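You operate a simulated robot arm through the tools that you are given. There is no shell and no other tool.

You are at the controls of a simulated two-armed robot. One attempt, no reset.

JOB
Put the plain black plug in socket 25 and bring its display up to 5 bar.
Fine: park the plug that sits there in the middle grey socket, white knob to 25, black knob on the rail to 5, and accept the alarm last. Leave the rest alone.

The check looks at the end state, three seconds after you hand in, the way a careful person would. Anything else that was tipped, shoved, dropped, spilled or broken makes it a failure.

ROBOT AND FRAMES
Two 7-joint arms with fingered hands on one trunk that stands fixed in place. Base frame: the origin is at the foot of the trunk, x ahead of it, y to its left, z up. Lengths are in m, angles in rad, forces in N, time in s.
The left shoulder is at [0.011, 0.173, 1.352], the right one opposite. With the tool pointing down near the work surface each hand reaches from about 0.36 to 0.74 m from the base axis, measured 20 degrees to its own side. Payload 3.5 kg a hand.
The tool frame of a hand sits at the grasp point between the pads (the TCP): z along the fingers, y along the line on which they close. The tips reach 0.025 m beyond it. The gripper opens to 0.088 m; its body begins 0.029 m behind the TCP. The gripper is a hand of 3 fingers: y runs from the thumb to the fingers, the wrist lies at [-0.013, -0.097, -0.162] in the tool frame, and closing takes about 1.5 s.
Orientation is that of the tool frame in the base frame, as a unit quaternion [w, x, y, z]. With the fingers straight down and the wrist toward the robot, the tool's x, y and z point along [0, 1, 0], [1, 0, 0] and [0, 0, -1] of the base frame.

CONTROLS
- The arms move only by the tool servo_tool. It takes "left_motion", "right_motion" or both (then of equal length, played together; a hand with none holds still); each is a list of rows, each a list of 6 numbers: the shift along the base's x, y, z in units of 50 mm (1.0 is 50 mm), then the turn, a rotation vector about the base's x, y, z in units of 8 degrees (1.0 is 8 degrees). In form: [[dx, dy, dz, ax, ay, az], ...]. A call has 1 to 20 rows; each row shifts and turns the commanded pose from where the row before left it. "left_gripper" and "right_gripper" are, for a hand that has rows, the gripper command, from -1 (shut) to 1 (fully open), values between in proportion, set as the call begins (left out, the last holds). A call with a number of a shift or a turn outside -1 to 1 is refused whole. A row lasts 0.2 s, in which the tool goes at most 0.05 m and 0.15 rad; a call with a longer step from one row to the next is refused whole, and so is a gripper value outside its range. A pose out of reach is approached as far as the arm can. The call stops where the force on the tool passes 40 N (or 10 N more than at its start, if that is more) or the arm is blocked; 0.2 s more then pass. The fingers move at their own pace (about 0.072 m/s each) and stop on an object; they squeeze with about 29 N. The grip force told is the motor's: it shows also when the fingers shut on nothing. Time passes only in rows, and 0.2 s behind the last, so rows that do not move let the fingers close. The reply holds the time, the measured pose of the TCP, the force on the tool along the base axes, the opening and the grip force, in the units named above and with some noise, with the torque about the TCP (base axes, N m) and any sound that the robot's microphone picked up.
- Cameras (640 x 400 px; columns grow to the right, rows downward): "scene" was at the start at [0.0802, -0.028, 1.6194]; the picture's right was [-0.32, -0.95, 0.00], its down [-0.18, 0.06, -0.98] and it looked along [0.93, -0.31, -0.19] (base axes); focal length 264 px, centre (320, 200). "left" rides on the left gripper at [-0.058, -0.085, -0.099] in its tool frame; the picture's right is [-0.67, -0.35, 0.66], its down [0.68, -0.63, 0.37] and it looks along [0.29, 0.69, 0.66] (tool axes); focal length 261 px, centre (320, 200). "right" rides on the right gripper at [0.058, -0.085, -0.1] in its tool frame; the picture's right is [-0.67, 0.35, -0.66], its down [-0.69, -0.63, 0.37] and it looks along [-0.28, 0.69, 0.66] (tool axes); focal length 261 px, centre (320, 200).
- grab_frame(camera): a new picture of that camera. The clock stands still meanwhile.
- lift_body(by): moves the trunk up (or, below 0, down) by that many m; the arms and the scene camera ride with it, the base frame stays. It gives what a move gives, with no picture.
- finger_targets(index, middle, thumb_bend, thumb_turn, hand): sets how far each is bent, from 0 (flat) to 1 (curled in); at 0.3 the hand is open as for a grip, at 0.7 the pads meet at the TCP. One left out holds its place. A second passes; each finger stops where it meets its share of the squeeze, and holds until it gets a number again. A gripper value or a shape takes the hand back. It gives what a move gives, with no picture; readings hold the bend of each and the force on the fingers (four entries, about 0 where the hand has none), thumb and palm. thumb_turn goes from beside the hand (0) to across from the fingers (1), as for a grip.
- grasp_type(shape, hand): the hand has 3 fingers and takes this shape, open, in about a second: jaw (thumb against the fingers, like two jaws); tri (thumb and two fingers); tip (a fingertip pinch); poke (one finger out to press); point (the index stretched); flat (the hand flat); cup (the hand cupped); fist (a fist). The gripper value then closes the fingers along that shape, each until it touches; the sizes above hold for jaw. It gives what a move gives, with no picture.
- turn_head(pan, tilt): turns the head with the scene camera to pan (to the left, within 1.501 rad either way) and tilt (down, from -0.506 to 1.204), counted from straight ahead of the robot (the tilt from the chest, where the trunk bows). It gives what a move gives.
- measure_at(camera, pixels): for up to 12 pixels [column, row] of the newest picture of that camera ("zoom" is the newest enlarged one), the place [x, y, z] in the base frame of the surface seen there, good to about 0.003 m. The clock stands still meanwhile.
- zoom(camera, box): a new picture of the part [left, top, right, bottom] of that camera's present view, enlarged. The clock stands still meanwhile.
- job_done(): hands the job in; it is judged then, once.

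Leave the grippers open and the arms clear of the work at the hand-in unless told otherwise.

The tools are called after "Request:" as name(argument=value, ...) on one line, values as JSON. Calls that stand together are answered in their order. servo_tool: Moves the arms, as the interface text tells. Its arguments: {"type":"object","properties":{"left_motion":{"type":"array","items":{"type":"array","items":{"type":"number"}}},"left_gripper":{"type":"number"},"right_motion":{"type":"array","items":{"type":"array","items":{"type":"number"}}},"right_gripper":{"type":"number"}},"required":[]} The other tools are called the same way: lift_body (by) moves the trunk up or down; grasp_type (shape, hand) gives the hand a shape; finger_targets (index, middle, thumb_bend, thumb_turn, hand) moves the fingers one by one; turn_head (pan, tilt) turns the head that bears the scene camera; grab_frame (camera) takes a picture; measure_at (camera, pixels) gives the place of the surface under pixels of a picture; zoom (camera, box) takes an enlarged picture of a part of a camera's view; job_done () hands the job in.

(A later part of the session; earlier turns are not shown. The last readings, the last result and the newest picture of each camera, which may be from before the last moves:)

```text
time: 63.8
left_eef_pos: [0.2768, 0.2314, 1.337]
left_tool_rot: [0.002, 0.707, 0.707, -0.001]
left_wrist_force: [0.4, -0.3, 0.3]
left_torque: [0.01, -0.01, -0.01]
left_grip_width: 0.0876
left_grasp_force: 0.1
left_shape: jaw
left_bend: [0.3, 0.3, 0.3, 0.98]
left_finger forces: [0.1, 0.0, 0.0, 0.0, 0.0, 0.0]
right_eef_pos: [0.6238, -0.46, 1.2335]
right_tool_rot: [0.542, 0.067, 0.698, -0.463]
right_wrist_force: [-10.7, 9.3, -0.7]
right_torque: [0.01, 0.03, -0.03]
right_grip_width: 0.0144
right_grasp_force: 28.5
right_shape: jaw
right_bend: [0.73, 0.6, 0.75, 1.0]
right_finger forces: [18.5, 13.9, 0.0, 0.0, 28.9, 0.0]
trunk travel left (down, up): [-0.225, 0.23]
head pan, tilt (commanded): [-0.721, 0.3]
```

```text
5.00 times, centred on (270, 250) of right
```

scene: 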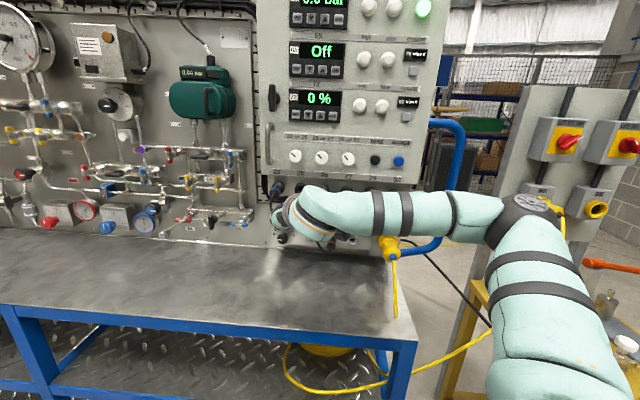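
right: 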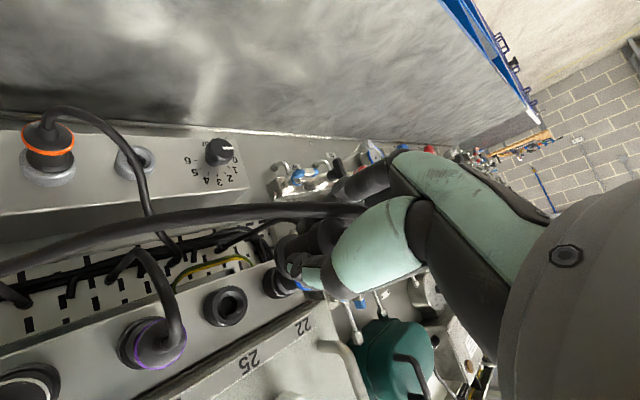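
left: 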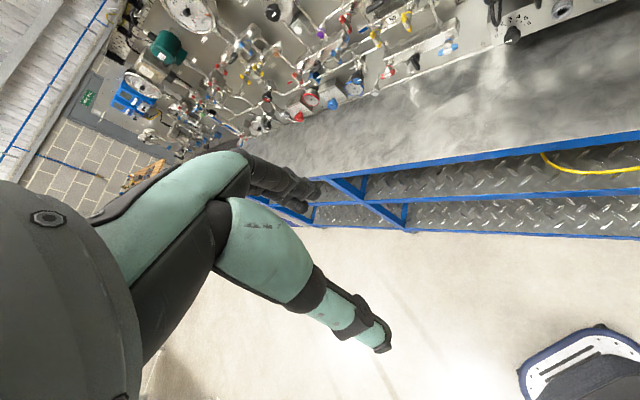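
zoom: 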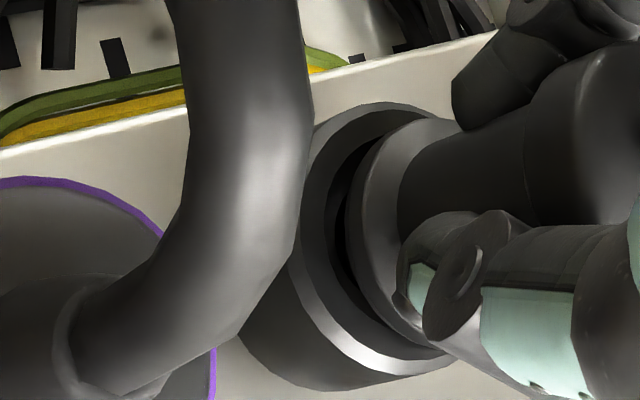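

Side forces vanished and only a 14 N axial push remains; TCP at n=-0.7664, about the seated depth. I measure collar and rim to confirm.

Request:
measure_at(camera="zoom", pixels=[[320, 250], [325, 180], [350, 130], [365, 200], [375, 160], [400, 135], [375, 260], [340, 340], [300, 300], [450, 180], [380, 220], [355, 230]])

```text
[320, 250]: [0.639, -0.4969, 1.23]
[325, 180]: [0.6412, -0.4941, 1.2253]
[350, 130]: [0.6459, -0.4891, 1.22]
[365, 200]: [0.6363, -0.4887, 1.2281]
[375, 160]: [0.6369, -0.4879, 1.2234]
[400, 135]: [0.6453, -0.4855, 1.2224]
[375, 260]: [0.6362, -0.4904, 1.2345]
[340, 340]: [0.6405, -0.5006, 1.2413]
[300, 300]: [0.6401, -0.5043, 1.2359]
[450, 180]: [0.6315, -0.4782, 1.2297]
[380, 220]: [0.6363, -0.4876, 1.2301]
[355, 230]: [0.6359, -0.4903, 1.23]
```

The collar seems about 2 mm short of fully home compared with the orange one. I press 3 mm more.

Request:
servo_tool(right_motion=[[0.03, -0.03, 0, 0, 0, 0], [0.03, -0.03, 0, 0, 0, 0], [0, 0, 0, 0, 0, 0]])

Request:
zoom(camera="right", box=[220, 210, 320, 290])

Request:
measure_at(camera="zoom", pixels=[[320, 250], [325, 180], [350, 130], [365, 200], [375, 160], [400, 135], [375, 260], [340, 340], [450, 180], [380, 220], [355, 230]])

```text
time: 64.6
left_eef_pos: [0.2743, 0.2306, 1.3374]
left_tool_rot: [0.003, 0.707, 0.707, 0.001]
left_wrist_force: [-0.7, 0.0, -0.1]
left_torque: [0.0, -0.06, -0.04]
left_grip_width: 0.088
left_grasp_force: 0.1
left_shape: jaw
left_bend: [0.3, 0.3, 0.3, 0.98]
left_finger forces: [0.1, 0.0, 0.0, 0.1, 0.0, 0.0]
right_eef_pos: [0.624, -0.4607, 1.2336]
right_tool_rot: [0.542, 0.066, 0.698, -0.463]
right_wrist_force: [-22.8, 17.0, -9.6]
right_torque: [0.08, 0.26, 0.02]
right_grip_width: 0.0147
right_grasp_force: 29.3
right_shape: jaw
right_bend: [0.73, 0.59, 0.75, 1.0]
right_finger forces: [23.6, 13.9, 0.1, 0.0, 31.1, 0.0]
trunk travel left (down, up): [-0.225, 0.23]
head pan, tilt (commanded): [-0.721, 0.3]
```

```text
5.00 times, centred on (270, 250) of right
```

zoom: 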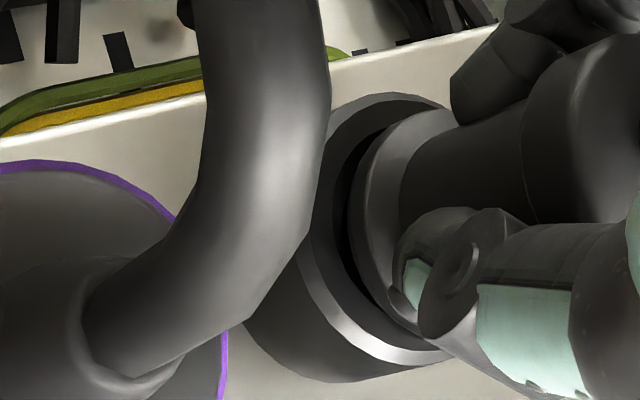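

```text
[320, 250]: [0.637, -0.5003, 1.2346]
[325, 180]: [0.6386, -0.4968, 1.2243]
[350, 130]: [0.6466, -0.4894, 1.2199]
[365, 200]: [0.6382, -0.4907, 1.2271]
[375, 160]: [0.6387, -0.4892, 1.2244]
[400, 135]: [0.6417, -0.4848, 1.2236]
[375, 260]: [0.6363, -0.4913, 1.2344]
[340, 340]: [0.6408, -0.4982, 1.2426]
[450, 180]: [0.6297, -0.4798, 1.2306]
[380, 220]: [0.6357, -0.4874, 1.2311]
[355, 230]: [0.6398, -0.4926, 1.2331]
```

The collar edge now stands about 4 mm off the rim, like the seated plugs, and the force rises steeply: it is home. I ease off the push in steps.

Request:
servo_tool(right_motion=[[-0.02, 0.02, 0, 0, 0, 0], [-0.02, 0.02, 0, 0, 0, 0], [0, 0, 0, 0, 0, 0]])

Request:
servo_tool(right_motion=[[-0.025, 0.025, 0, 0, 0, 0], [0, 0, 0, 0, 0, 0]])

Request:
zoom(camera="right", box=[220, 210, 320, 290])

```text
time: 65.4
left_eef_pos: [0.2758, 0.2313, 1.3364]
left_tool_rot: [0.003, 0.708, 0.707, 0.0]
left_wrist_force: [-0.1, -0.7, 0.5]
left_torque: [-0.01, 0.01, 0.02]
left_grip_width: 0.0879
left_grasp_force: 0.0
left_shape: jaw
left_bend: [0.3, 0.3, 0.3, 0.98]
left_finger forces: [0.1, 0.0, 0.0, 0.0, 0.0, 0.0]
right_eef_pos: [0.6234, -0.4615, 1.2346]
right_tool_rot: [0.543, 0.067, 0.697, -0.463]
right_wrist_force: [-14.7, 12.0, -2.9]
right_torque: [0.08, 0.12, 0.0]
right_grip_width: 0.0151
right_grasp_force: 28.8
right_shape: jaw
right_bend: [0.73, 0.59, 0.75, 1.0]
right_finger forces: [20.4, 13.4, 0.0, 0.1, 30.0, 0.0]
trunk travel left (down, up): [-0.225, 0.23]
head pan, tilt (commanded): [-0.721, 0.3]
```

```text
time: 66.0
left_eef_pos: [0.2766, 0.2299, 1.3357]
left_tool_rot: [0.001, 0.707, 0.707, 0.0]
left_wrist_force: [-0.4, 0.5, 0.4]
left_torque: [0.0, 0.0, 0.04]
left_grip_width: 0.0876
left_grasp_force: 0.2
left_shape: jaw
left_bend: [0.3, 0.3, 0.3, 0.98]
left_finger forces: [0.1, 0.0, 0.1, 0.0, 0.0, 0.0]
right_eef_pos: [0.6236, -0.461, 1.2339]
right_tool_rot: [0.543, 0.067, 0.697, -0.464]
right_wrist_force: [-8.7, 5.0, 3.1]
right_torque: [-0.06, -0.08, -0.01]
right_grip_width: 0.0152
right_grasp_force: 29.6
right_shape: jaw
right_bend: [0.73, 0.59, 0.75, 1.0]
right_finger forces: [16.7, 13.6, 0.1, 0.0, 30.2, 0.0]
trunk travel left (down, up): [-0.225, 0.23]
head pan, tilt (commanded): [-0.721, 0.3]
```

```text
5.00 times, centred on (270, 250) of right
```

zoom: 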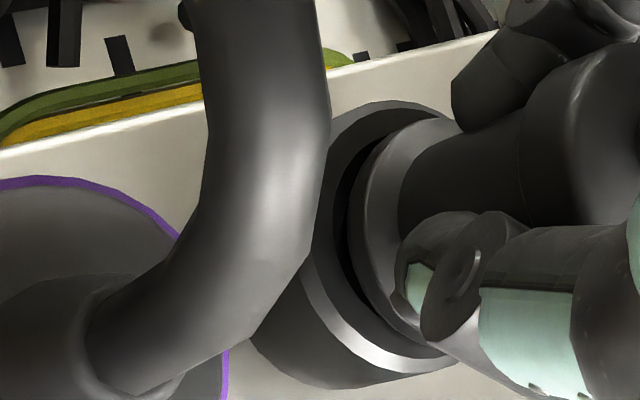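

Residual force is small. I open the fingers to about 52 mm and look.

Request:
servo_tool(right_motion=[[0, 0, 0, 0, 0, 0], [0, 0, 0, 0, 0, 0], [0, 0, 0, 0, 0, 0], [0, 0, 0, 0, 0, 0], [0, 0, 0, 0, 0, 0]], right_gripper=0.2)

Request:
zoom(camera="right", box=[200, 170, 440, 320])

```text
time: 67.2
left_eef_pos: [0.2799, 0.2267, 1.3359]
left_tool_rot: [0.0, 0.707, 0.707, -0.001]
left_wrist_force: [-0.5, -0.2, -0.5]
left_torque: [-0.03, 0.0, 0.02]
left_grip_width: 0.0878
left_grasp_force: 0.0
left_shape: jaw
left_bend: [0.3, 0.3, 0.3, 0.98]
left_finger forces: [0.0, 0.0, 0.0, 0.0, 0.0, 0.0]
right_eef_pos: [0.6259, -0.4619, 1.2317]
right_tool_rot: [0.541, 0.066, 0.699, -0.462]
right_wrist_force: [0.0, 0.2, -0.6]
right_torque: [0.01, 0.02, 0.0]
right_grip_width: 0.0522
right_grasp_force: 0.1
right_shape: jaw
right_bend: [0.29, 0.41, 0.65, 1.0]
right_finger forces: [0.0, 0.0, 0.1, 0.0, 0.0, 0.0]
trunk travel left (down, up): [-0.225, 0.23]
head pan, tilt (commanded): [-0.721, 0.3]
```

```text
2.67 times, centred on (320, 245) of right
```

zoom: 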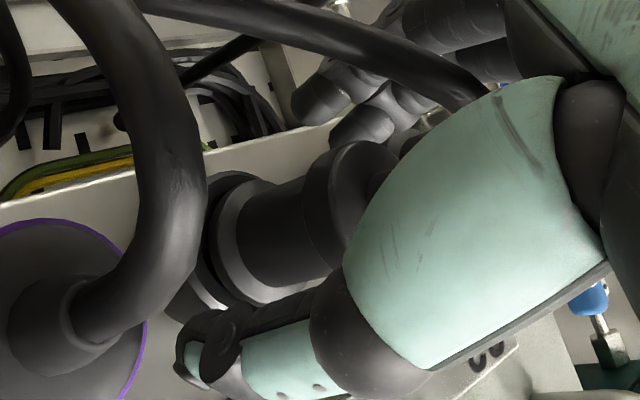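

The black plug stays in socket 25. I retreat straight back in small steps and watch the force and cable.

Request:
servo_tool(right_motion=[[-0.2, 0.2, 0.02, 0, 0, 0], [-0.2, 0.2, 0.02, 0, 0, 0], [-0.2, 0.2, 0, 0, 0, 0], [0, 0, 0, 0, 0, 0]])

Request:
grab_frame(camera="right")

```text
time: 68.2
left_eef_pos: [0.2793, 0.2283, 1.3367]
left_tool_rot: [0.001, 0.707, 0.707, 0.0]
left_wrist_force: [0.6, -0.2, 0.8]
left_torque: [0.01, -0.01, -0.02]
left_grip_width: 0.0874
left_grasp_force: 0.1
left_shape: jaw
left_bend: [0.3, 0.3, 0.3, 0.98]
left_finger forces: [0.0, 0.0, 0.0, 0.1, 0.0, 0.0]
right_eef_pos: [0.5959, -0.4321, 1.2341]
right_tool_rot: [0.542, 0.066, 0.699, -0.463]
right_wrist_force: [0.2, 0.3, 0.5]
right_torque: [0.0, -0.02, 0.0]
right_grip_width: 0.0524
right_grasp_force: 0.0
right_shape: jaw
right_bend: [0.29, 0.41, 0.65, 1.0]
right_finger forces: [0.0, 0.0, 0.1, 0.0, 0.1, 0.0]
trunk travel left (down, up): [-0.225, 0.23]
head pan, tilt (commanded): [-0.721, 0.3]
```

```text
taken
```

right: 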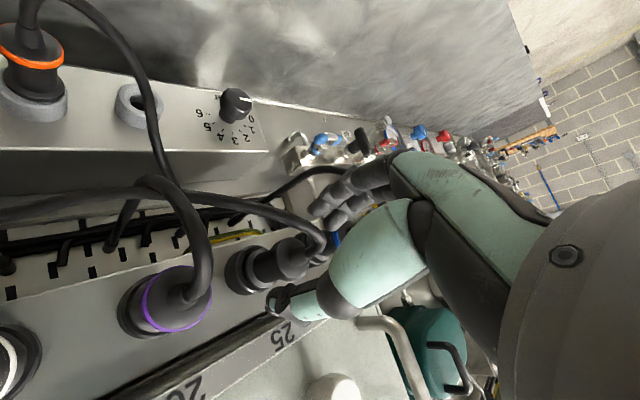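

The hand slides off cleanly. I retreat another 65 mm and take overall views.

Request:
servo_tool(right_motion=[[-0.3, 0.3, 0, 0, 0, 0], [-0.3, 0.3, 0, 0, 0, 0], [-0.3, 0.3, 0.1, 0, 0, 0], [0, 0, 0.2, 0, 0, 0], [0, 0, 0, 0, 0, 0]])

Request:
grab_frame(camera="right")

Request:
zoom(camera="scene", box=[240, 70, 440, 220])

```text
time: 69.4
left_eef_pos: [0.2793, 0.2282, 1.3363]
left_tool_rot: [-0.001, 0.707, 0.707, 0.0]
left_wrist_force: [-0.6, 0.3, -0.8]
left_torque: [-0.03, -0.04, -0.03]
left_grip_width: 0.0878
left_grasp_force: 0.1
left_shape: jaw
left_bend: [0.3, 0.3, 0.3, 0.98]
left_finger forces: [0.1, 0.1, 0.1, 0.1, 0.1, 0.0]
right_eef_pos: [0.551, -0.3865, 1.2478]
right_tool_rot: [0.54, 0.067, 0.7, -0.463]
right_wrist_force: [-0.3, -0.3, -0.3]
right_torque: [-0.04, 0.03, 0.02]
right_grip_width: 0.0519
right_grasp_force: 0.1
right_shape: jaw
right_bend: [0.29, 0.41, 0.65, 1.0]
right_finger forces: [0.0, 0.0, 0.1, 0.0, 0.1, 0.0]
trunk travel left (down, up): [-0.225, 0.23]
head pan, tilt (commanded): [-0.721, 0.3]
```

```text
taken
```

right: 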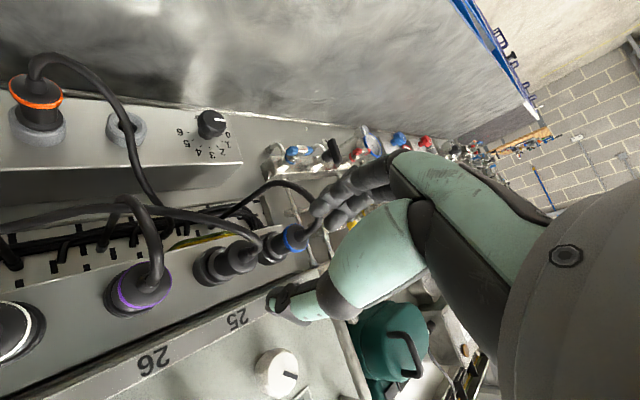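

```text
2.67 times, centred on (340, 145) of scene
```

zoom: 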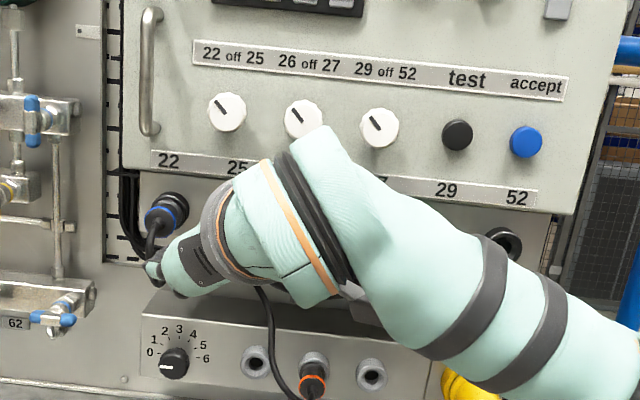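

I check the black plug's seating in 25 against the blue plug in 22 by zooming the right view.

Request:
zoom(camera="right", box=[90, 210, 330, 330])

Request:
measure_at(camera="zoom", pixels=[[300, 130], [320, 110], [320, 180], [340, 110], [345, 150], [360, 120], [100, 190], [110, 230], [80, 230], [430, 150], [460, 110], [470, 120]])

```text
2.67 times, centred on (210, 270) of right
```

zoom: 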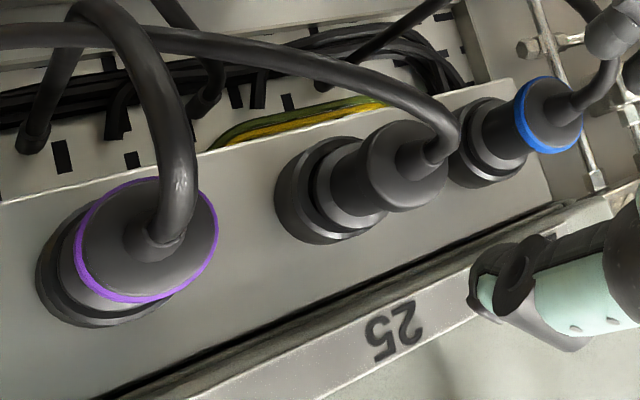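

```text
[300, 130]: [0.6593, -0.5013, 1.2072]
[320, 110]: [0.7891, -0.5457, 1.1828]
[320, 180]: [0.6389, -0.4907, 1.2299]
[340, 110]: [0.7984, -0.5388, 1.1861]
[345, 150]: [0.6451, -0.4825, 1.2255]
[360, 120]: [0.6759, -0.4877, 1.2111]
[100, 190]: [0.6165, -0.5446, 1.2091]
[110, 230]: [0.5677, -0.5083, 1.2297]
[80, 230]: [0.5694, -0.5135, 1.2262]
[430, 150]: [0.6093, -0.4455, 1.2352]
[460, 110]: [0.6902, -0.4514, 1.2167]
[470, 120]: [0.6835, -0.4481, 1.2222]
```

Seated like its neighbours. Next is the white knob "22 off 25". I look at it and its mark closely from the scene camera and measure.

Request:
zoom(camera="scene", box=[295, 80, 365, 130])

Request:
measure_at(camera="zoom", pixels=[[85, 205], [150, 205], [118, 175], [118, 240], [118, 205], [60, 210], [330, 220], [400, 225], [365, 190], [365, 255], [40, 170], [118, 260]])

```text
8.00 times, centred on (330, 105) of scene
```

zoom: 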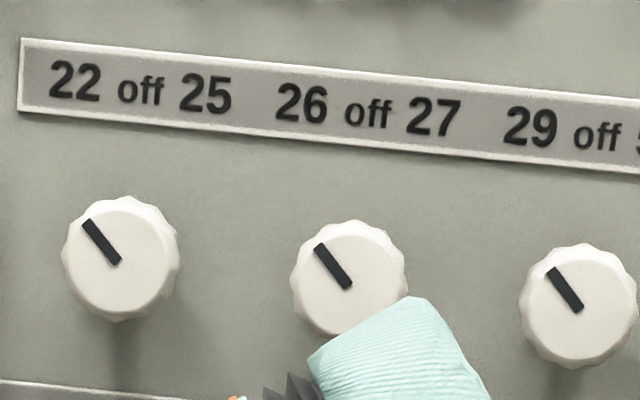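

```text
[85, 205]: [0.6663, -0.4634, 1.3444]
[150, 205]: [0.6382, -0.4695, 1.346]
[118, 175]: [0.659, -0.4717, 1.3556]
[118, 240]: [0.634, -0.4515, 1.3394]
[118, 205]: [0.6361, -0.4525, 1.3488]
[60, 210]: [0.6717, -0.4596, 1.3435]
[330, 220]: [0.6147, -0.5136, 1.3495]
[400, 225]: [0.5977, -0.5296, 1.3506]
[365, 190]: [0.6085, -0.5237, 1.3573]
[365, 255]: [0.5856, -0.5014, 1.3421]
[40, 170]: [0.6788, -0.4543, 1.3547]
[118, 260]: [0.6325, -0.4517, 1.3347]
```

The mark of knob 1 points up-left (22); "25" will be up-right, i.e. about 90° clockwise. Knob centre about u=-0.1275, z=1.335, face at n≈-0.767. I raise the trunk 87 mm so the hand faces it, then set the roll to about -50° and shift left 11 mm.

Request:
lift_body(by=0.087)

Request:
servo_tool(right_motion=[[0.08, 0.08, 0, -0.6, 0.6, 0], [0.08, 0.08, 0, -0.6, 0.6, 0], [0, 0, 0, 0, 0, 0]], right_gripper=0.3)

Request:
grab_frame(camera="right")

Request:
grab_frame(camera="scene")

```text
time: 70.7
left_eef_pos: [0.2797, 0.2284, 1.4232]
left_tool_rot: [0.001, 0.707, 0.707, 0.0]
left_wrist_force: [-0.5, -0.1, 0.4]
left_torque: [0.01, -0.02, 0.03]
left_grip_width: 0.0875
left_grasp_force: 0.1
left_shape: jaw
left_bend: [0.3, 0.3, 0.3, 0.98]
left_finger forces: [0.1, 0.0, 0.0, 0.1, 0.1, 0.0]
right_eef_pos: [0.5518, -0.3881, 1.3354]
right_tool_rot: [0.541, 0.067, 0.699, -0.463]
right_wrist_force: [-0.2, 0.4, -0.4]
right_torque: [0.0, 0.01, -0.01]
right_grip_width: 0.0525
right_grasp_force: 0.0
right_shape: jaw
right_bend: [0.29, 0.41, 0.65, 1.0]
right_finger forces: [0.0, 0.0, 0.1, 0.1, 0.0, 0.0]
trunk travel left (down, up): [-0.312, 0.143]
head pan, tilt (commanded): [-0.721, 0.3]
```

```text
time: 71.5
left_eef_pos: [0.2797, 0.2275, 1.4238]
left_tool_rot: [0.0, 0.707, 0.707, 0.0]
left_wrist_force: [-0.2, 0.3, 0.1]
left_torque: [0.01, -0.02, -0.02]
left_grip_width: 0.0877
left_grasp_force: 0.0
left_shape: jaw
left_bend: [0.3, 0.3, 0.3, 0.98]
left_finger forces: [0.1, 0.0, 0.1, 0.0, 0.0, 0.0]
right_eef_pos: [0.5598, -0.3792, 1.3353]
right_tool_rot: [0.485, -0.018, 0.7, -0.523]
right_wrist_force: [-0.6, 0.4, 0.4]
right_torque: [0.0, -0.02, 0.0]
right_grip_width: 0.0569
right_grasp_force: 0.0
right_shape: jaw
right_bend: [0.28, 0.39, 0.62, 1.0]
right_finger forces: [0.0, 0.1, 0.0, 0.0, 0.0, 0.1]
trunk travel left (down, up): [-0.312, 0.143]
head pan, tilt (commanded): [-0.721, 0.3]
```

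```text
taken
```

right: 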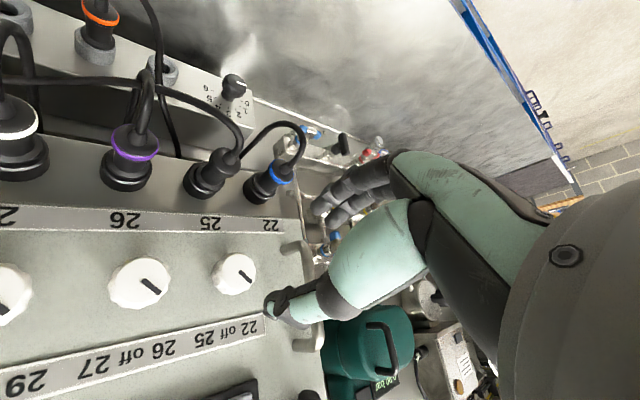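

```text
taken
```

scene: 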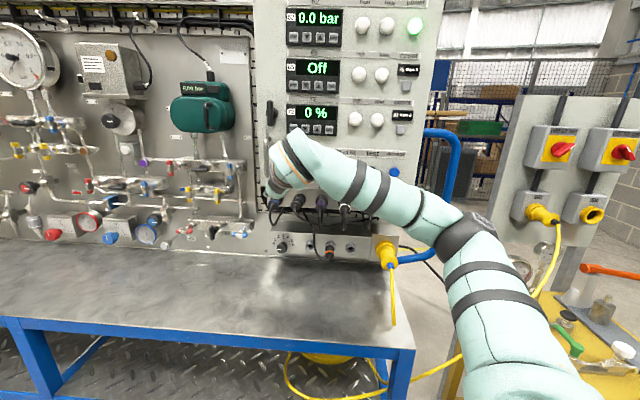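

Knob 1 is at about (235,272) in the right view, near the tool axis. I zoom and measure its face.

Request:
zoom(camera="right", box=[180, 220, 300, 320])

Request:
measure_at(camera="zoom", pixels=[[225, 170], [300, 210], [250, 140], [250, 250], [180, 220], [160, 200], [225, 260], [285, 165], [200, 160], [170, 270], [320, 170], [190, 180]])

```text
4.00 times, centred on (240, 270) of right
```

zoom: 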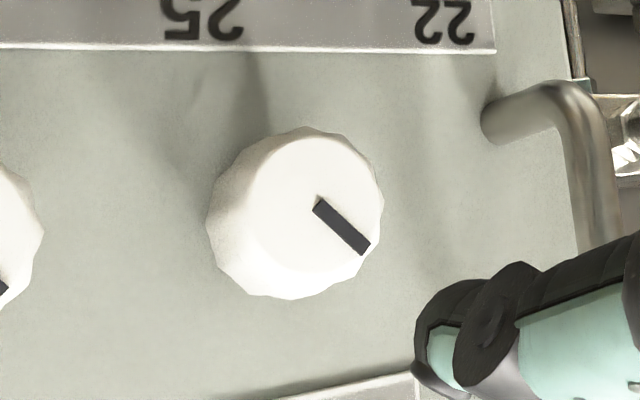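

```text
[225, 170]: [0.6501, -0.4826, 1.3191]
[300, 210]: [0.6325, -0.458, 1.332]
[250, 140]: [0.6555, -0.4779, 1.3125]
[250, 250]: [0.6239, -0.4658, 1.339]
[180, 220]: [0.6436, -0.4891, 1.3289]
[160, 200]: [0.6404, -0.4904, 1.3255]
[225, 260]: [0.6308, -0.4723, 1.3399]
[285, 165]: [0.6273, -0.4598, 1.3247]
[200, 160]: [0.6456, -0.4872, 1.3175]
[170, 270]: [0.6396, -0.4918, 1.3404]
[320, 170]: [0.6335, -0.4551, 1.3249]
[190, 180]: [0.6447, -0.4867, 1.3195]
```

A door handle stands to the left of the knob (image right). I measure it to keep the fingers clear.

Request:
zoom(camera="right", box=[220, 210, 360, 310])

Request:
measure_at(camera="zoom", pixels=[[345, 165], [380, 150], [420, 135], [450, 160], [455, 220], [440, 250], [200, 240], [215, 270], [160, 220], [180, 180], [160, 240], [150, 170]])

```text
4.00 times, centred on (290, 260) of right
```

zoom: 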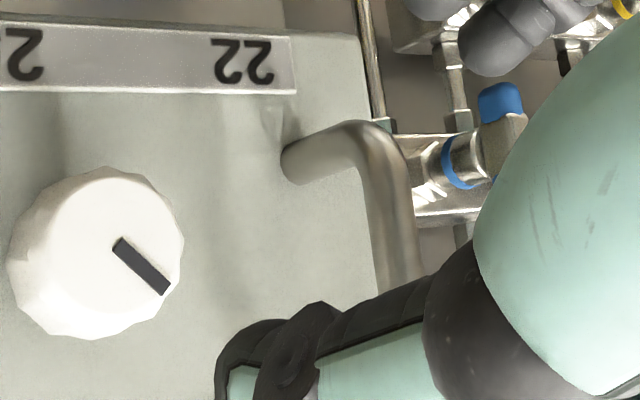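

```text
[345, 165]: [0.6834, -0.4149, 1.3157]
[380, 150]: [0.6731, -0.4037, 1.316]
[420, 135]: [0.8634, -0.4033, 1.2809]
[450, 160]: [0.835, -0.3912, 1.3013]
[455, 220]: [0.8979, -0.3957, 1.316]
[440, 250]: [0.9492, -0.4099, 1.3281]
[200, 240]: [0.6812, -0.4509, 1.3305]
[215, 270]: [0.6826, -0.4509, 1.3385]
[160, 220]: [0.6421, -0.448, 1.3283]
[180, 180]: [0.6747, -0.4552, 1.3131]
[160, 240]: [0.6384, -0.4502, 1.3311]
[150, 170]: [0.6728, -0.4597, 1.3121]
```

The handle is at u≈-0.19, outside the fingers' reach (about -0.174). I narrow the opening to about 50 mm and advance to n≈-0.72 at the knob's centre (u≈-0.1265, z≈1.3335).

Request:
servo_tool(right_motion=[[0.259, -0.269, -0.012, 0, 0, 0], [0.259, -0.269, -0.012, 0, 0, 0], [0.259, -0.269, -0.012, 0, 0, 0], [0, 0, 0, 0, 0, 0]], right_gripper=0.15)

Request:
zoom(camera="right", box=[200, 170, 440, 320])

```text
time: 72.5
left_eef_pos: [0.28, 0.229, 1.4231]
left_tool_rot: [0.001, 0.707, 0.707, 0.0]
left_wrist_force: [-0.5, -0.1, -0.5]
left_torque: [0.01, -0.04, -0.01]
left_grip_width: 0.0878
left_grasp_force: 0.1
left_shape: jaw
left_bend: [0.3, 0.3, 0.3, 0.98]
left_finger forces: [0.0, 0.0, 0.0, 0.0, 0.0, 0.1]
right_eef_pos: [0.5969, -0.4206, 1.3337]
right_tool_rot: [0.485, -0.019, 0.7, -0.524]
right_wrist_force: [0.0, -1.1, 0.0]
right_torque: [0.02, 0.01, 0.03]
right_grip_width: 0.0513
right_grasp_force: 0.1
right_shape: jaw
right_bend: [0.74, 0.41, 0.66, 1.0]
right_finger forces: [0.0, 0.1, 0.1, 0.0, 0.1, 0.1]
trunk travel left (down, up): [-0.312, 0.143]
head pan, tilt (commanded): [-0.721, 0.3]
```

```text
2.67 times, centred on (320, 245) of right
```

zoom: 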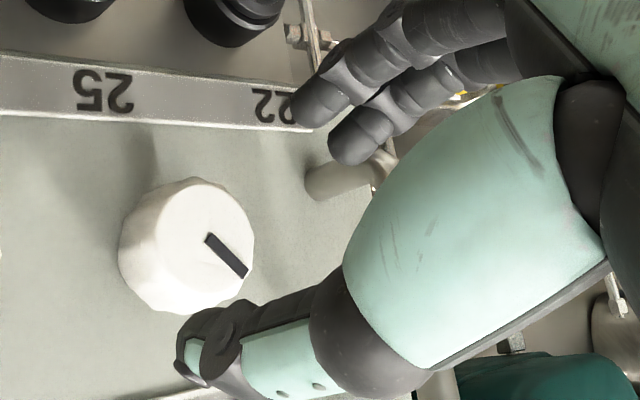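

Knob appears about 1 mm left and 2 mm below the axis. I measure the fingertips against the handle before going in.

Request:
measure_at(camera="zoom", pixels=[[305, 110], [320, 95], [345, 150], [365, 150], [385, 120], [330, 185], [320, 180], [190, 360], [200, 345], [235, 240], [180, 200], [200, 285]])

```text
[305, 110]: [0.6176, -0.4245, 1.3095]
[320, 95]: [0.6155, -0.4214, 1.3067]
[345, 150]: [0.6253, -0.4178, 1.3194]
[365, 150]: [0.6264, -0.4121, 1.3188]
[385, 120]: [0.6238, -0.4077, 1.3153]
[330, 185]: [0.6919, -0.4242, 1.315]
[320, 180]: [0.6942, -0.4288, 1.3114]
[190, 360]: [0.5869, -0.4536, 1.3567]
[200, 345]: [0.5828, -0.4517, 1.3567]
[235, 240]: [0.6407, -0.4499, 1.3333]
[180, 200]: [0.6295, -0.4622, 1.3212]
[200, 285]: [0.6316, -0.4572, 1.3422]
```

Finger 2's outside will stay about 20 mm from the handle. I go in 42 mm with the small correction so the pads straddle the knob.

Request:
servo_tool(right_motion=[[0.207, -0.193, -0.012, 0, 0, 0], [0.207, -0.193, -0.012, 0, 0, 0], [0.207, -0.193, -0.012, 0, 0, 0], [0, 0, 0, 0, 0, 0]])

Request:
zoom(camera="right", box=[220, 170, 420, 310])

```text
time: 73.5
left_eef_pos: [0.2795, 0.227, 1.4245]
left_tool_rot: [0.0, 0.707, 0.707, -0.002]
left_wrist_force: [-0.5, -0.1, 0.8]
left_torque: [0.02, 0.01, 0.01]
left_grip_width: 0.0876
left_grasp_force: 0.1
left_shape: jaw
left_bend: [0.3, 0.3, 0.3, 0.98]
left_finger forces: [0.0, 0.0, 0.0, 0.0, 0.0, 0.0]
right_eef_pos: [0.6295, -0.449, 1.3306]
right_tool_rot: [0.485, -0.017, 0.7, -0.523]
right_wrist_force: [-0.3, 0.1, -0.5]
right_torque: [-0.01, 0.03, 0.0]
right_grip_width: 0.051
right_grasp_force: 0.0
right_shape: jaw
right_bend: [0.74, 0.41, 0.66, 1.0]
right_finger forces: [0.1, 0.0, 0.0, 0.0, 0.1, 0.0]
trunk travel left (down, up): [-0.312, 0.143]
head pan, tilt (commanded): [-0.721, 0.3]
```

```text
2.86 times, centred on (320, 240) of right
```

zoom: 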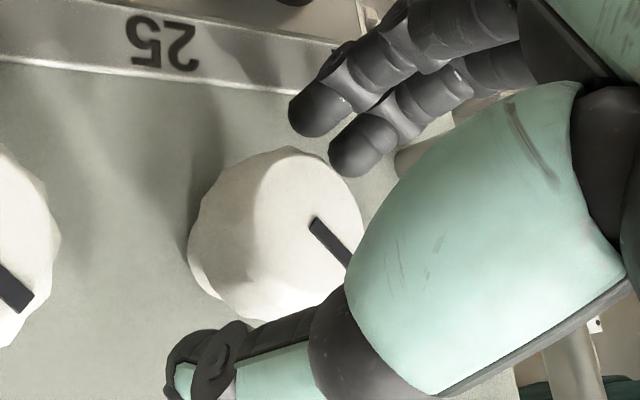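

TCP is about 1.5 mm left of and below the knob's centre. I correct that (2 mm deeper too) and close on the knob.

Request:
servo_tool(right_motion=[[0.01, -0.046, 0.03, 0, 0, 0], [0, 0, 0, 0, 0, 0]])

Request:
servo_tool(right_motion=[[0, 0, 0, 0, 0, 0], [0, 0, 0, 0, 0, 0], [0, 0, 0, 0, 0, 0], [0, 0, 0, 0, 0, 0], [0, 0, 0, 0, 0, 0], [0, 0, 0, 0, 0, 0], [0, 0, 0, 0, 0, 0]], right_gripper=-1)

Request:
zoom(camera="right", box=[220, 170, 420, 310])

```text
time: 74.1
left_eef_pos: [0.2799, 0.2277, 1.4238]
left_tool_rot: [0.0, 0.707, 0.707, -0.001]
left_wrist_force: [0.4, 0.5, -0.1]
left_torque: [0.01, -0.02, -0.06]
left_grip_width: 0.0878
left_grasp_force: 0.0
left_shape: jaw
left_bend: [0.3, 0.3, 0.3, 0.98]
left_finger forces: [0.0, 0.0, 0.0, 0.0, 0.0, 0.1]
right_eef_pos: [0.6295, -0.452, 1.3333]
right_tool_rot: [0.485, -0.018, 0.7, -0.523]
right_wrist_force: [0.2, -0.4, 0.0]
right_torque: [-0.02, 0.01, 0.0]
right_grip_width: 0.0511
right_grasp_force: 0.1
right_shape: jaw
right_bend: [0.74, 0.41, 0.66, 1.0]
right_finger forces: [0.0, 0.0, 0.0, 0.1, 0.0, 0.0]
trunk travel left (down, up): [-0.312, 0.143]
head pan, tilt (commanded): [-0.721, 0.3]
```

```text
time: 75.7
left_eef_pos: [0.2799, 0.2288, 1.4226]
left_tool_rot: [0.0, 0.707, 0.707, 0.0]
left_wrist_force: [-0.3, 0.4, 0.8]
left_torque: [-0.02, 0.02, -0.03]
left_grip_width: 0.0878
left_grasp_force: 0.1
left_shape: jaw
left_bend: [0.3, 0.3, 0.3, 0.98]
left_finger forces: [0.0, 0.0, 0.0, 0.1, 0.0, 0.0]
right_eef_pos: [0.629, -0.4514, 1.3332]
right_tool_rot: [0.486, -0.018, 0.7, -0.523]
right_wrist_force: [-0.7, -1.7, 0.2]
right_torque: [0.04, 0.0, 0.01]
right_grip_width: 0.0262
right_grasp_force: 29.3
right_shape: jaw
right_bend: [0.74, 0.54, 0.74, 1.0]
right_finger forces: [16.2, 9.5, 0.0, 0.1, 25.9, 0.0]
trunk travel left (down, up): [-0.312, 0.143]
head pan, tilt (commanded): [-0.721, 0.3]
```

```text
2.86 times, centred on (320, 240) of right
```

zoom: 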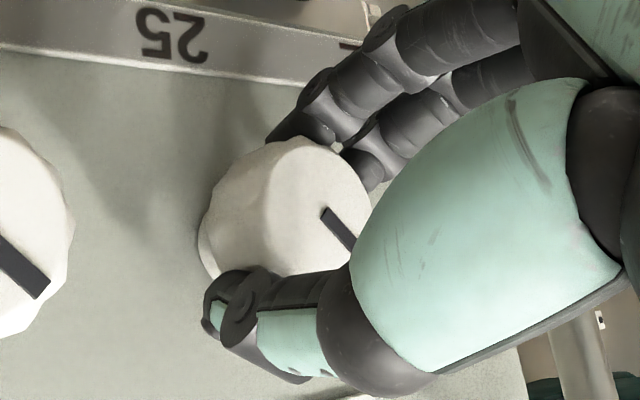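

The knob is held (29 N grip, side force under 2 N). I turn it clockwise: 24° first, then check.

Request:
servo_tool(right_motion=[[0, 0, 0, 0.53, -0.53, 0], [0, 0, 0, 0.53, -0.53, 0], [0, 0, 0, 0.53, -0.53, 0], [0, 0, 0, 0.53, -0.53, 0], [0, 0, 0, 0, 0, 0]])

Request:
zoom(camera="right", box=[220, 170, 420, 310])

```text
time: 76.9
left_eef_pos: [0.2811, 0.2268, 1.4236]
left_tool_rot: [0.0, 0.707, 0.707, 0.0]
left_wrist_force: [-0.3, -0.1, 0.2]
left_torque: [0.01, 0.01, -0.04]
left_grip_width: 0.0876
left_grasp_force: 0.0
left_shape: jaw
left_bend: [0.3, 0.3, 0.3, 0.98]
left_finger forces: [0.0, 0.0, 0.0, 0.0, 0.0, 0.0]
right_eef_pos: [0.6292, -0.4507, 1.3316]
right_tool_rot: [0.58, 0.131, 0.691, -0.412]
right_wrist_force: [0.0, 0.6, -3.1]
right_torque: [0.03, 0.06, 0.06]
right_grip_width: 0.0258
right_grasp_force: 29.0
right_shape: jaw
right_bend: [0.74, 0.54, 0.74, 1.0]
right_finger forces: [18.3, 9.7, 0.0, 0.1, 25.8, 0.0]
trunk travel left (down, up): [-0.312, 0.143]
head pan, tilt (commanded): [-0.721, 0.3]
```

```text
2.86 times, centred on (320, 240) of right
```

zoom: 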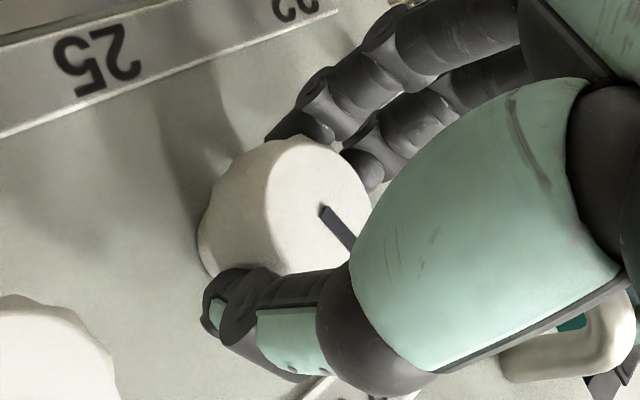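

The mark stayed fixed relative to the hand while the panel turned, so the knob follows. Another 24°.

Request:
servo_tool(right_motion=[[0, 0, 0, 0.53, -0.53, 0], [0, 0, 0, 0.53, -0.53, 0], [0, 0, 0, 0.53, -0.53, 0], [0, 0, 0, 0.53, -0.53, 0], [0, 0, 0, 0, 0, 0]])

Request:
grab_frame(camera="right")

Request:
zoom(camera="scene", box=[255, 110, 385, 210])

```text
time: 78.1
left_eef_pos: [0.2821, 0.2335, 1.4212]
left_tool_rot: [0.001, 0.708, 0.707, -0.003]
left_wrist_force: [-0.1, -0.9, 0.4]
left_torque: [-0.03, -0.03, 0.02]
left_grip_width: 0.0876
left_grasp_force: 0.0
left_shape: jaw
left_bend: [0.3, 0.3, 0.3, 0.98]
left_finger forces: [0.0, 0.0, 0.0, 0.0, 0.1, 0.0]
right_eef_pos: [0.6263, -0.4552, 1.3326]
right_tool_rot: [0.643, 0.253, 0.658, -0.3]
right_wrist_force: [5.9, 16.6, 1.2]
right_torque: [-0.03, 0.0, 0.55]
right_grip_width: 0.0274
right_grasp_force: 29.0
right_shape: jaw
right_bend: [0.74, 0.5, 0.76, 1.0]
right_finger forces: [22.3, 15.5, 0.1, 0.1, 22.9, 0.1]
right hand out of reach, approached as far as the arm can: row 4
trunk travel left (down, up): [-0.312, 0.143]
head pan, tilt (commanded): [-0.721, 0.3]
```

```text
taken
```

right: 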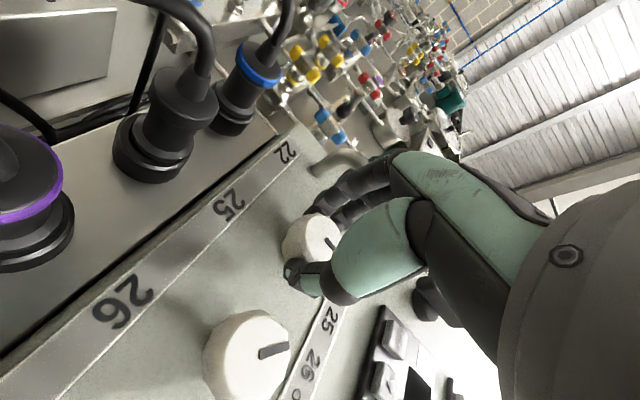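

```text
4.00 times, centred on (320, 160) of scene
```

zoom: 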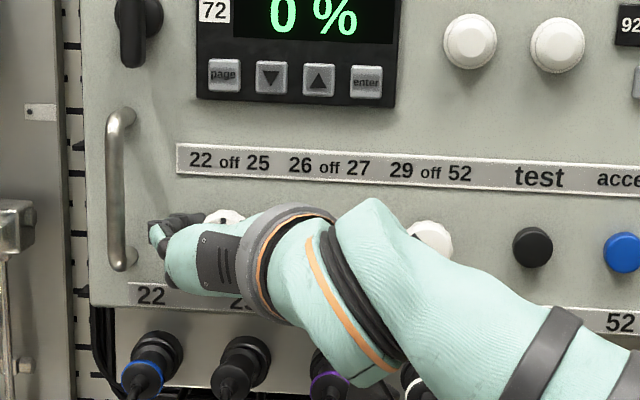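

The last row hit the arm's limit and pulls sideways (16 N). I let go of the knob now, opening to about 50 mm.

Request:
servo_tool(right_motion=[[0, 0, 0, 0, 0, 0], [0, 0, 0, 0, 0, 0], [0, 0, 0, 0, 0, 0], [0, 0, 0, 0, 0, 0]], right_gripper=0.15)

Request:
zoom(camera="right", box=[220, 170, 420, 310])

```text
time: 79.1
left_eef_pos: [0.2801, 0.2284, 1.4239]
left_tool_rot: [0.0, 0.707, 0.708, -0.001]
left_wrist_force: [0.3, 0.4, -0.9]
left_torque: [0.03, 0.0, 0.0]
left_grip_width: 0.0874
left_grasp_force: 0.0
left_shape: jaw
left_bend: [0.3, 0.3, 0.3, 0.98]
left_finger forces: [0.0, 0.0, 0.1, 0.1, 0.0, 0.0]
right_eef_pos: [0.6271, -0.4594, 1.3314]
right_tool_rot: [0.641, 0.256, 0.658, -0.3]
right_wrist_force: [3.0, 3.0, 1.4]
right_torque: [-0.01, 0.01, 0.0]
right_grip_width: 0.0466
right_grasp_force: 0.1
right_shape: jaw
right_bend: [0.74, 0.41, 0.69, 1.0]
right_finger forces: [0.0, 0.0, 0.0, 0.0, 4.2, 0.0]
trunk travel left (down, up): [-0.312, 0.143]
head pan, tilt (commanded): [-0.721, 0.3]
```

```text
2.86 times, centred on (320, 240) of right
```

zoom: 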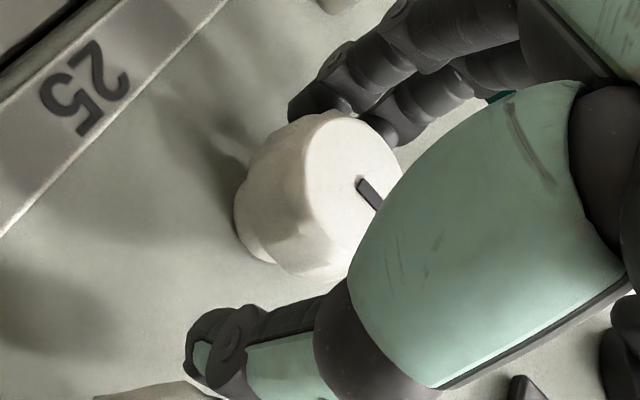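

The thumb touches something on its right (4 N) – likely the neighbouring knob. I shift left 7 mm at once.

Request:
servo_tool(right_motion=[[0.05, 0.05, 0, 0, 0, 0], [0.05, 0.05, 0, 0, 0, 0], [0, 0, 0, 0, 0, 0]])

Request:
grab_frame(camera="right")

```text
time: 79.9
left_eef_pos: [0.2788, 0.2282, 1.424]
left_tool_rot: [0.001, 0.707, 0.707, -0.001]
left_wrist_force: [-0.4, 0.2, -0.1]
left_torque: [0.0, -0.01, 0.0]
left_grip_width: 0.0878
left_grasp_force: 0.0
left_shape: jaw
left_bend: [0.3, 0.3, 0.3, 0.98]
left_finger forces: [0.0, 0.0, 0.0, 0.1, 0.0, 0.1]
right_eef_pos: [0.6302, -0.4584, 1.3295]
right_tool_rot: [0.641, 0.256, 0.659, -0.299]
right_wrist_force: [-0.6, 0.4, -0.3]
right_torque: [-0.04, -0.03, -0.01]
right_grip_width: 0.0501
right_grasp_force: 0.0
right_shape: jaw
right_bend: [0.74, 0.41, 0.66, 1.0]
right_finger forces: [0.1, 0.0, 0.0, 0.1, 0.3, 0.0]
trunk travel left (down, up): [-0.312, 0.143]
head pan, tilt (commanded): [-0.721, 0.3]
```

```text
taken
```

right: 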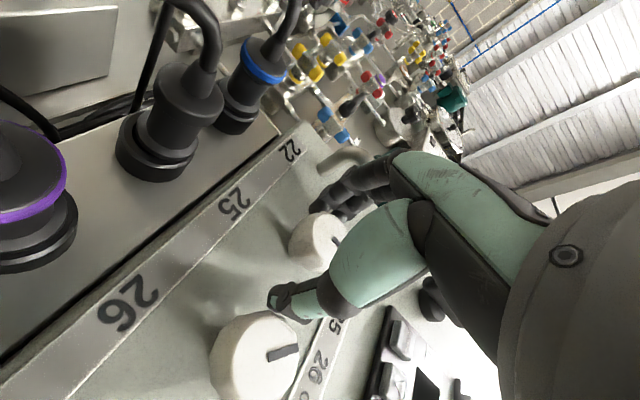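

Contact is gone and the second knob's mark is unchanged. I draw back 85 mm.

Request:
servo_tool(right_motion=[[-0.3, 0.3, 0.02, 0, 0, 0], [-0.3, 0.3, 0.02, 0, 0, 0], [-0.3, 0.3, 0, 0, 0, 0], [-0.3, 0.3, 0, 0, 0, 0], [0, 0, 0, 0, 0, 0]])

Request:
zoom(camera="right", box=[180, 200, 340, 360])

Request:
zoom(camera="scene", box=[255, 110, 385, 210])

```text
time: 81.1
left_eef_pos: [0.2799, 0.2272, 1.4237]
left_tool_rot: [0.0, 0.706, 0.708, -0.001]
left_wrist_force: [0.2, -0.1, 0.5]
left_torque: [-0.04, 0.05, 0.0]
left_grip_width: 0.0876
left_grasp_force: 0.1
left_shape: jaw
left_bend: [0.3, 0.3, 0.3, 0.98]
left_finger forces: [0.0, 0.0, 0.1, 0.0, 0.0, 0.0]
right_eef_pos: [0.6306, -0.458, 1.3304]
right_tool_rot: [0.642, 0.256, 0.658, -0.299]
right_wrist_force: [-1.4, -0.4, 0.8]
right_torque: [0.01, -0.02, -0.01]
right_grip_width: 0.0501
right_grasp_force: 0.1
right_shape: jaw
right_bend: [0.74, 0.41, 0.66, 1.0]
right_finger forces: [0.1, 0.1, 0.0, 0.0, 0.2, 0.0]
right hand out of reach, approached as far as the arm can: row 1, 2, 3, 4
trunk travel left (down, up): [-0.312, 0.143]
head pan, tilt (commanded): [-0.721, 0.3]
```

```text
2.50 times, centred on (260, 280) of right
```

zoom: 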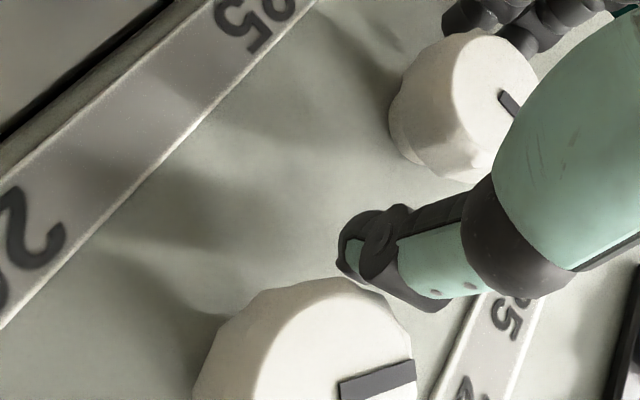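

```text
4.00 times, centred on (320, 160) of scene
```

zoom: 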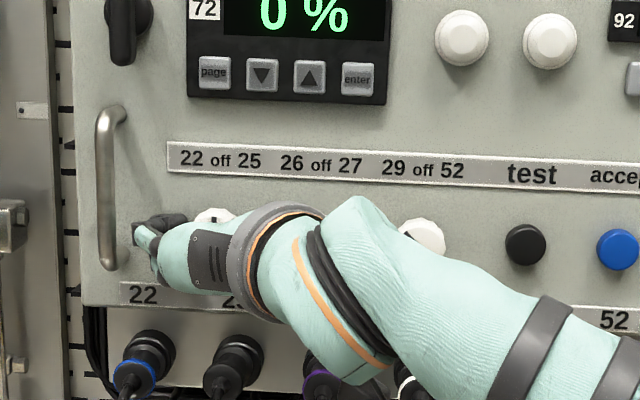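

The arm is at a limit in this roll and would not back out. I roll back 20° in place (fingers open round the knob), which frees the arm, shifting 3 mm left as I do.

Request:
servo_tool(right_motion=[[0.03, 0.03, 0.02, -0.53, 0.53, 0], [0.02, 0.02, 0.02, -0.53, 0.53, 0], [0, 0, 0, -0.53, 0.53, 0], [0, 0, 0, 0, 0, 0]])

Request:
zoom(camera="right", box=[220, 170, 420, 310])

```text
time: 82.1
left_eef_pos: [0.2797, 0.2284, 1.4229]
left_tool_rot: [0.001, 0.707, 0.707, 0.0]
left_wrist_force: [0.4, 1.1, 0.0]
left_torque: [0.02, 0.0, 0.0]
left_grip_width: 0.0875
left_grasp_force: 0.0
left_shape: jaw
left_bend: [0.3, 0.3, 0.3, 0.98]
left_finger forces: [0.1, 0.1, 0.1, 0.1, 0.0, 0.1]
right_eef_pos: [0.6317, -0.456, 1.3332]
right_tool_rot: [0.59, 0.149, 0.688, -0.396]
right_wrist_force: [0.2, 0.3, 0.5]
right_torque: [-0.01, -0.01, -0.01]
right_grip_width: 0.0503
right_grasp_force: 0.1
right_shape: jaw
right_bend: [0.74, 0.41, 0.66, 1.0]
right_finger forces: [0.0, 0.1, 0.0, 0.0, 0.0, 0.0]
trunk travel left (down, up): [-0.312, 0.143]
head pan, tilt (commanded): [-0.721, 0.3]
```

```text
2.86 times, centred on (320, 240) of right
```

zoom: 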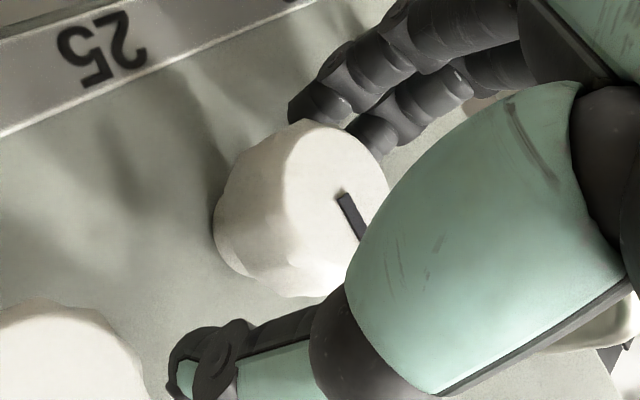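

Freed. Now I back out 60 mm and look at the mark.

Request:
servo_tool(right_motion=[[-0.3, 0.3, 0, 0, 0, 0], [-0.3, 0.3, 0, 0, 0, 0], [-0.3, 0.3, 0, 0, 0, 0], [0, 0, 0, 0, 0, 0]])

Request:
zoom(camera="right", box=[160, 200, 320, 330])

Request:
zoom(camera="scene", box=[255, 110, 385, 210])

```text
time: 83.1
left_eef_pos: [0.2797, 0.2283, 1.4234]
left_tool_rot: [0.0, 0.707, 0.707, 0.0]
left_wrist_force: [0.1, 0.6, 0.3]
left_torque: [-0.01, -0.03, -0.02]
left_grip_width: 0.0879
left_grasp_force: 0.1
left_shape: jaw
left_bend: [0.3, 0.3, 0.3, 0.98]
left_finger forces: [0.0, 0.0, 0.0, 0.0, 0.1, 0.1]
right_eef_pos: [0.5888, -0.4121, 1.3339]
right_tool_rot: [0.59, 0.149, 0.688, -0.397]
right_wrist_force: [0.1, -0.1, -0.2]
right_torque: [0.0, -0.02, 0.01]
right_grip_width: 0.0502
right_grasp_force: 0.0
right_shape: jaw
right_bend: [0.74, 0.41, 0.66, 1.0]
right_finger forces: [0.0, 0.1, 0.0, 0.0, 0.0, 0.1]
trunk travel left (down, up): [-0.312, 0.143]
head pan, tilt (commanded): [-0.721, 0.3]
```

```text
3.08 times, centred on (240, 265) of right
```

zoom: 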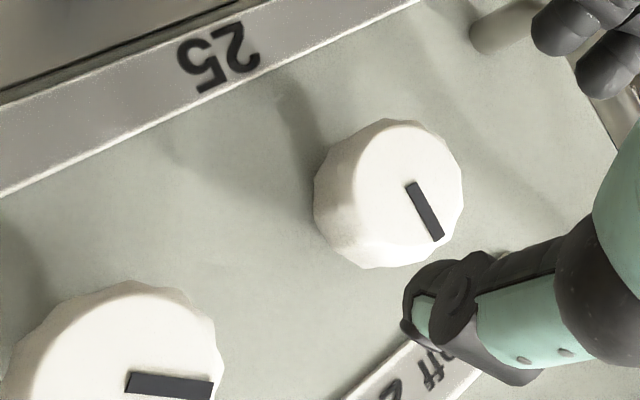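

```text
4.00 times, centred on (320, 160) of scene
```

zoom: 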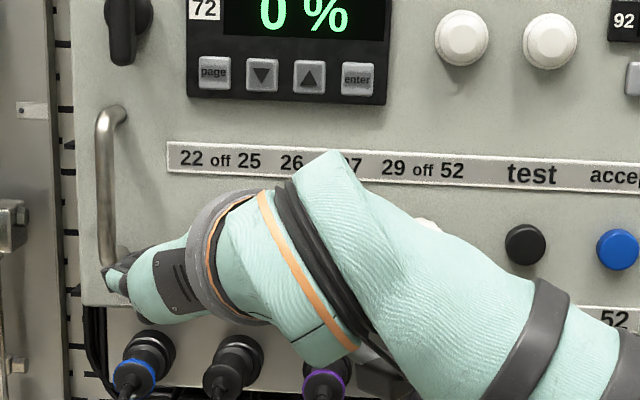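

The mark is now perpendicular to the label strips: straight up, "off". I roll the open hand back to about -56° for a second grip, 45° more to go.

Request:
servo_tool(right_motion=[[0, 0, 0, -0.62, 0.62, 0], [0, 0, 0, -0.62, 0.62, 0], [0, 0, 0, -0.62, 0.62, 0], [0, 0, 0, -0.62, 0.62, 0], [0, 0, 0, -0.62, 0.62, 0], [0, 0, 0, 0, 0, 0]])

Request:
zoom(camera="right", box=[200, 170, 440, 320])

```text
time: 84.5
left_eef_pos: [0.28, 0.2276, 1.4232]
left_tool_rot: [0.0, 0.708, 0.707, 0.0]
left_wrist_force: [-0.1, -0.5, -0.2]
left_torque: [0.02, 0.01, -0.01]
left_grip_width: 0.0877
left_grasp_force: 0.1
left_shape: jaw
left_bend: [0.3, 0.3, 0.3, 0.98]
left_finger forces: [0.1, 0.1, 0.1, 0.0, 0.0, 0.0]
right_eef_pos: [0.5882, -0.4108, 1.3344]
right_tool_rot: [0.448, -0.068, 0.697, -0.556]
right_wrist_force: [0.9, 0.0, -0.2]
right_torque: [-0.05, -0.03, -0.01]
right_grip_width: 0.0502
right_grasp_force: 0.1
right_shape: jaw
right_bend: [0.74, 0.41, 0.66, 1.0]
right_finger forces: [0.1, 0.1, 0.0, 0.1, 0.0, 0.1]
trunk travel left (down, up): [-0.312, 0.143]
head pan, tilt (commanded): [-0.721, 0.3]
```

```text
2.67 times, centred on (320, 245) of right
```

zoom: 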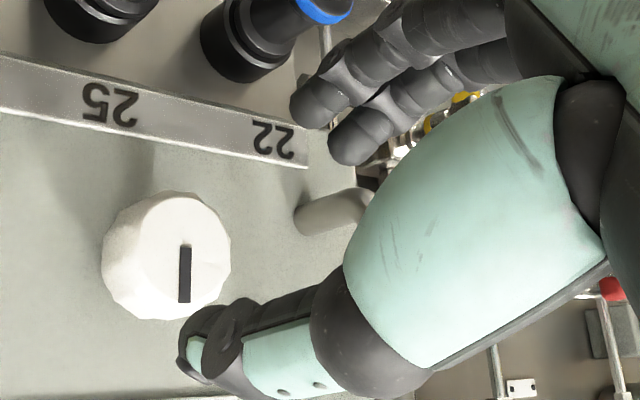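

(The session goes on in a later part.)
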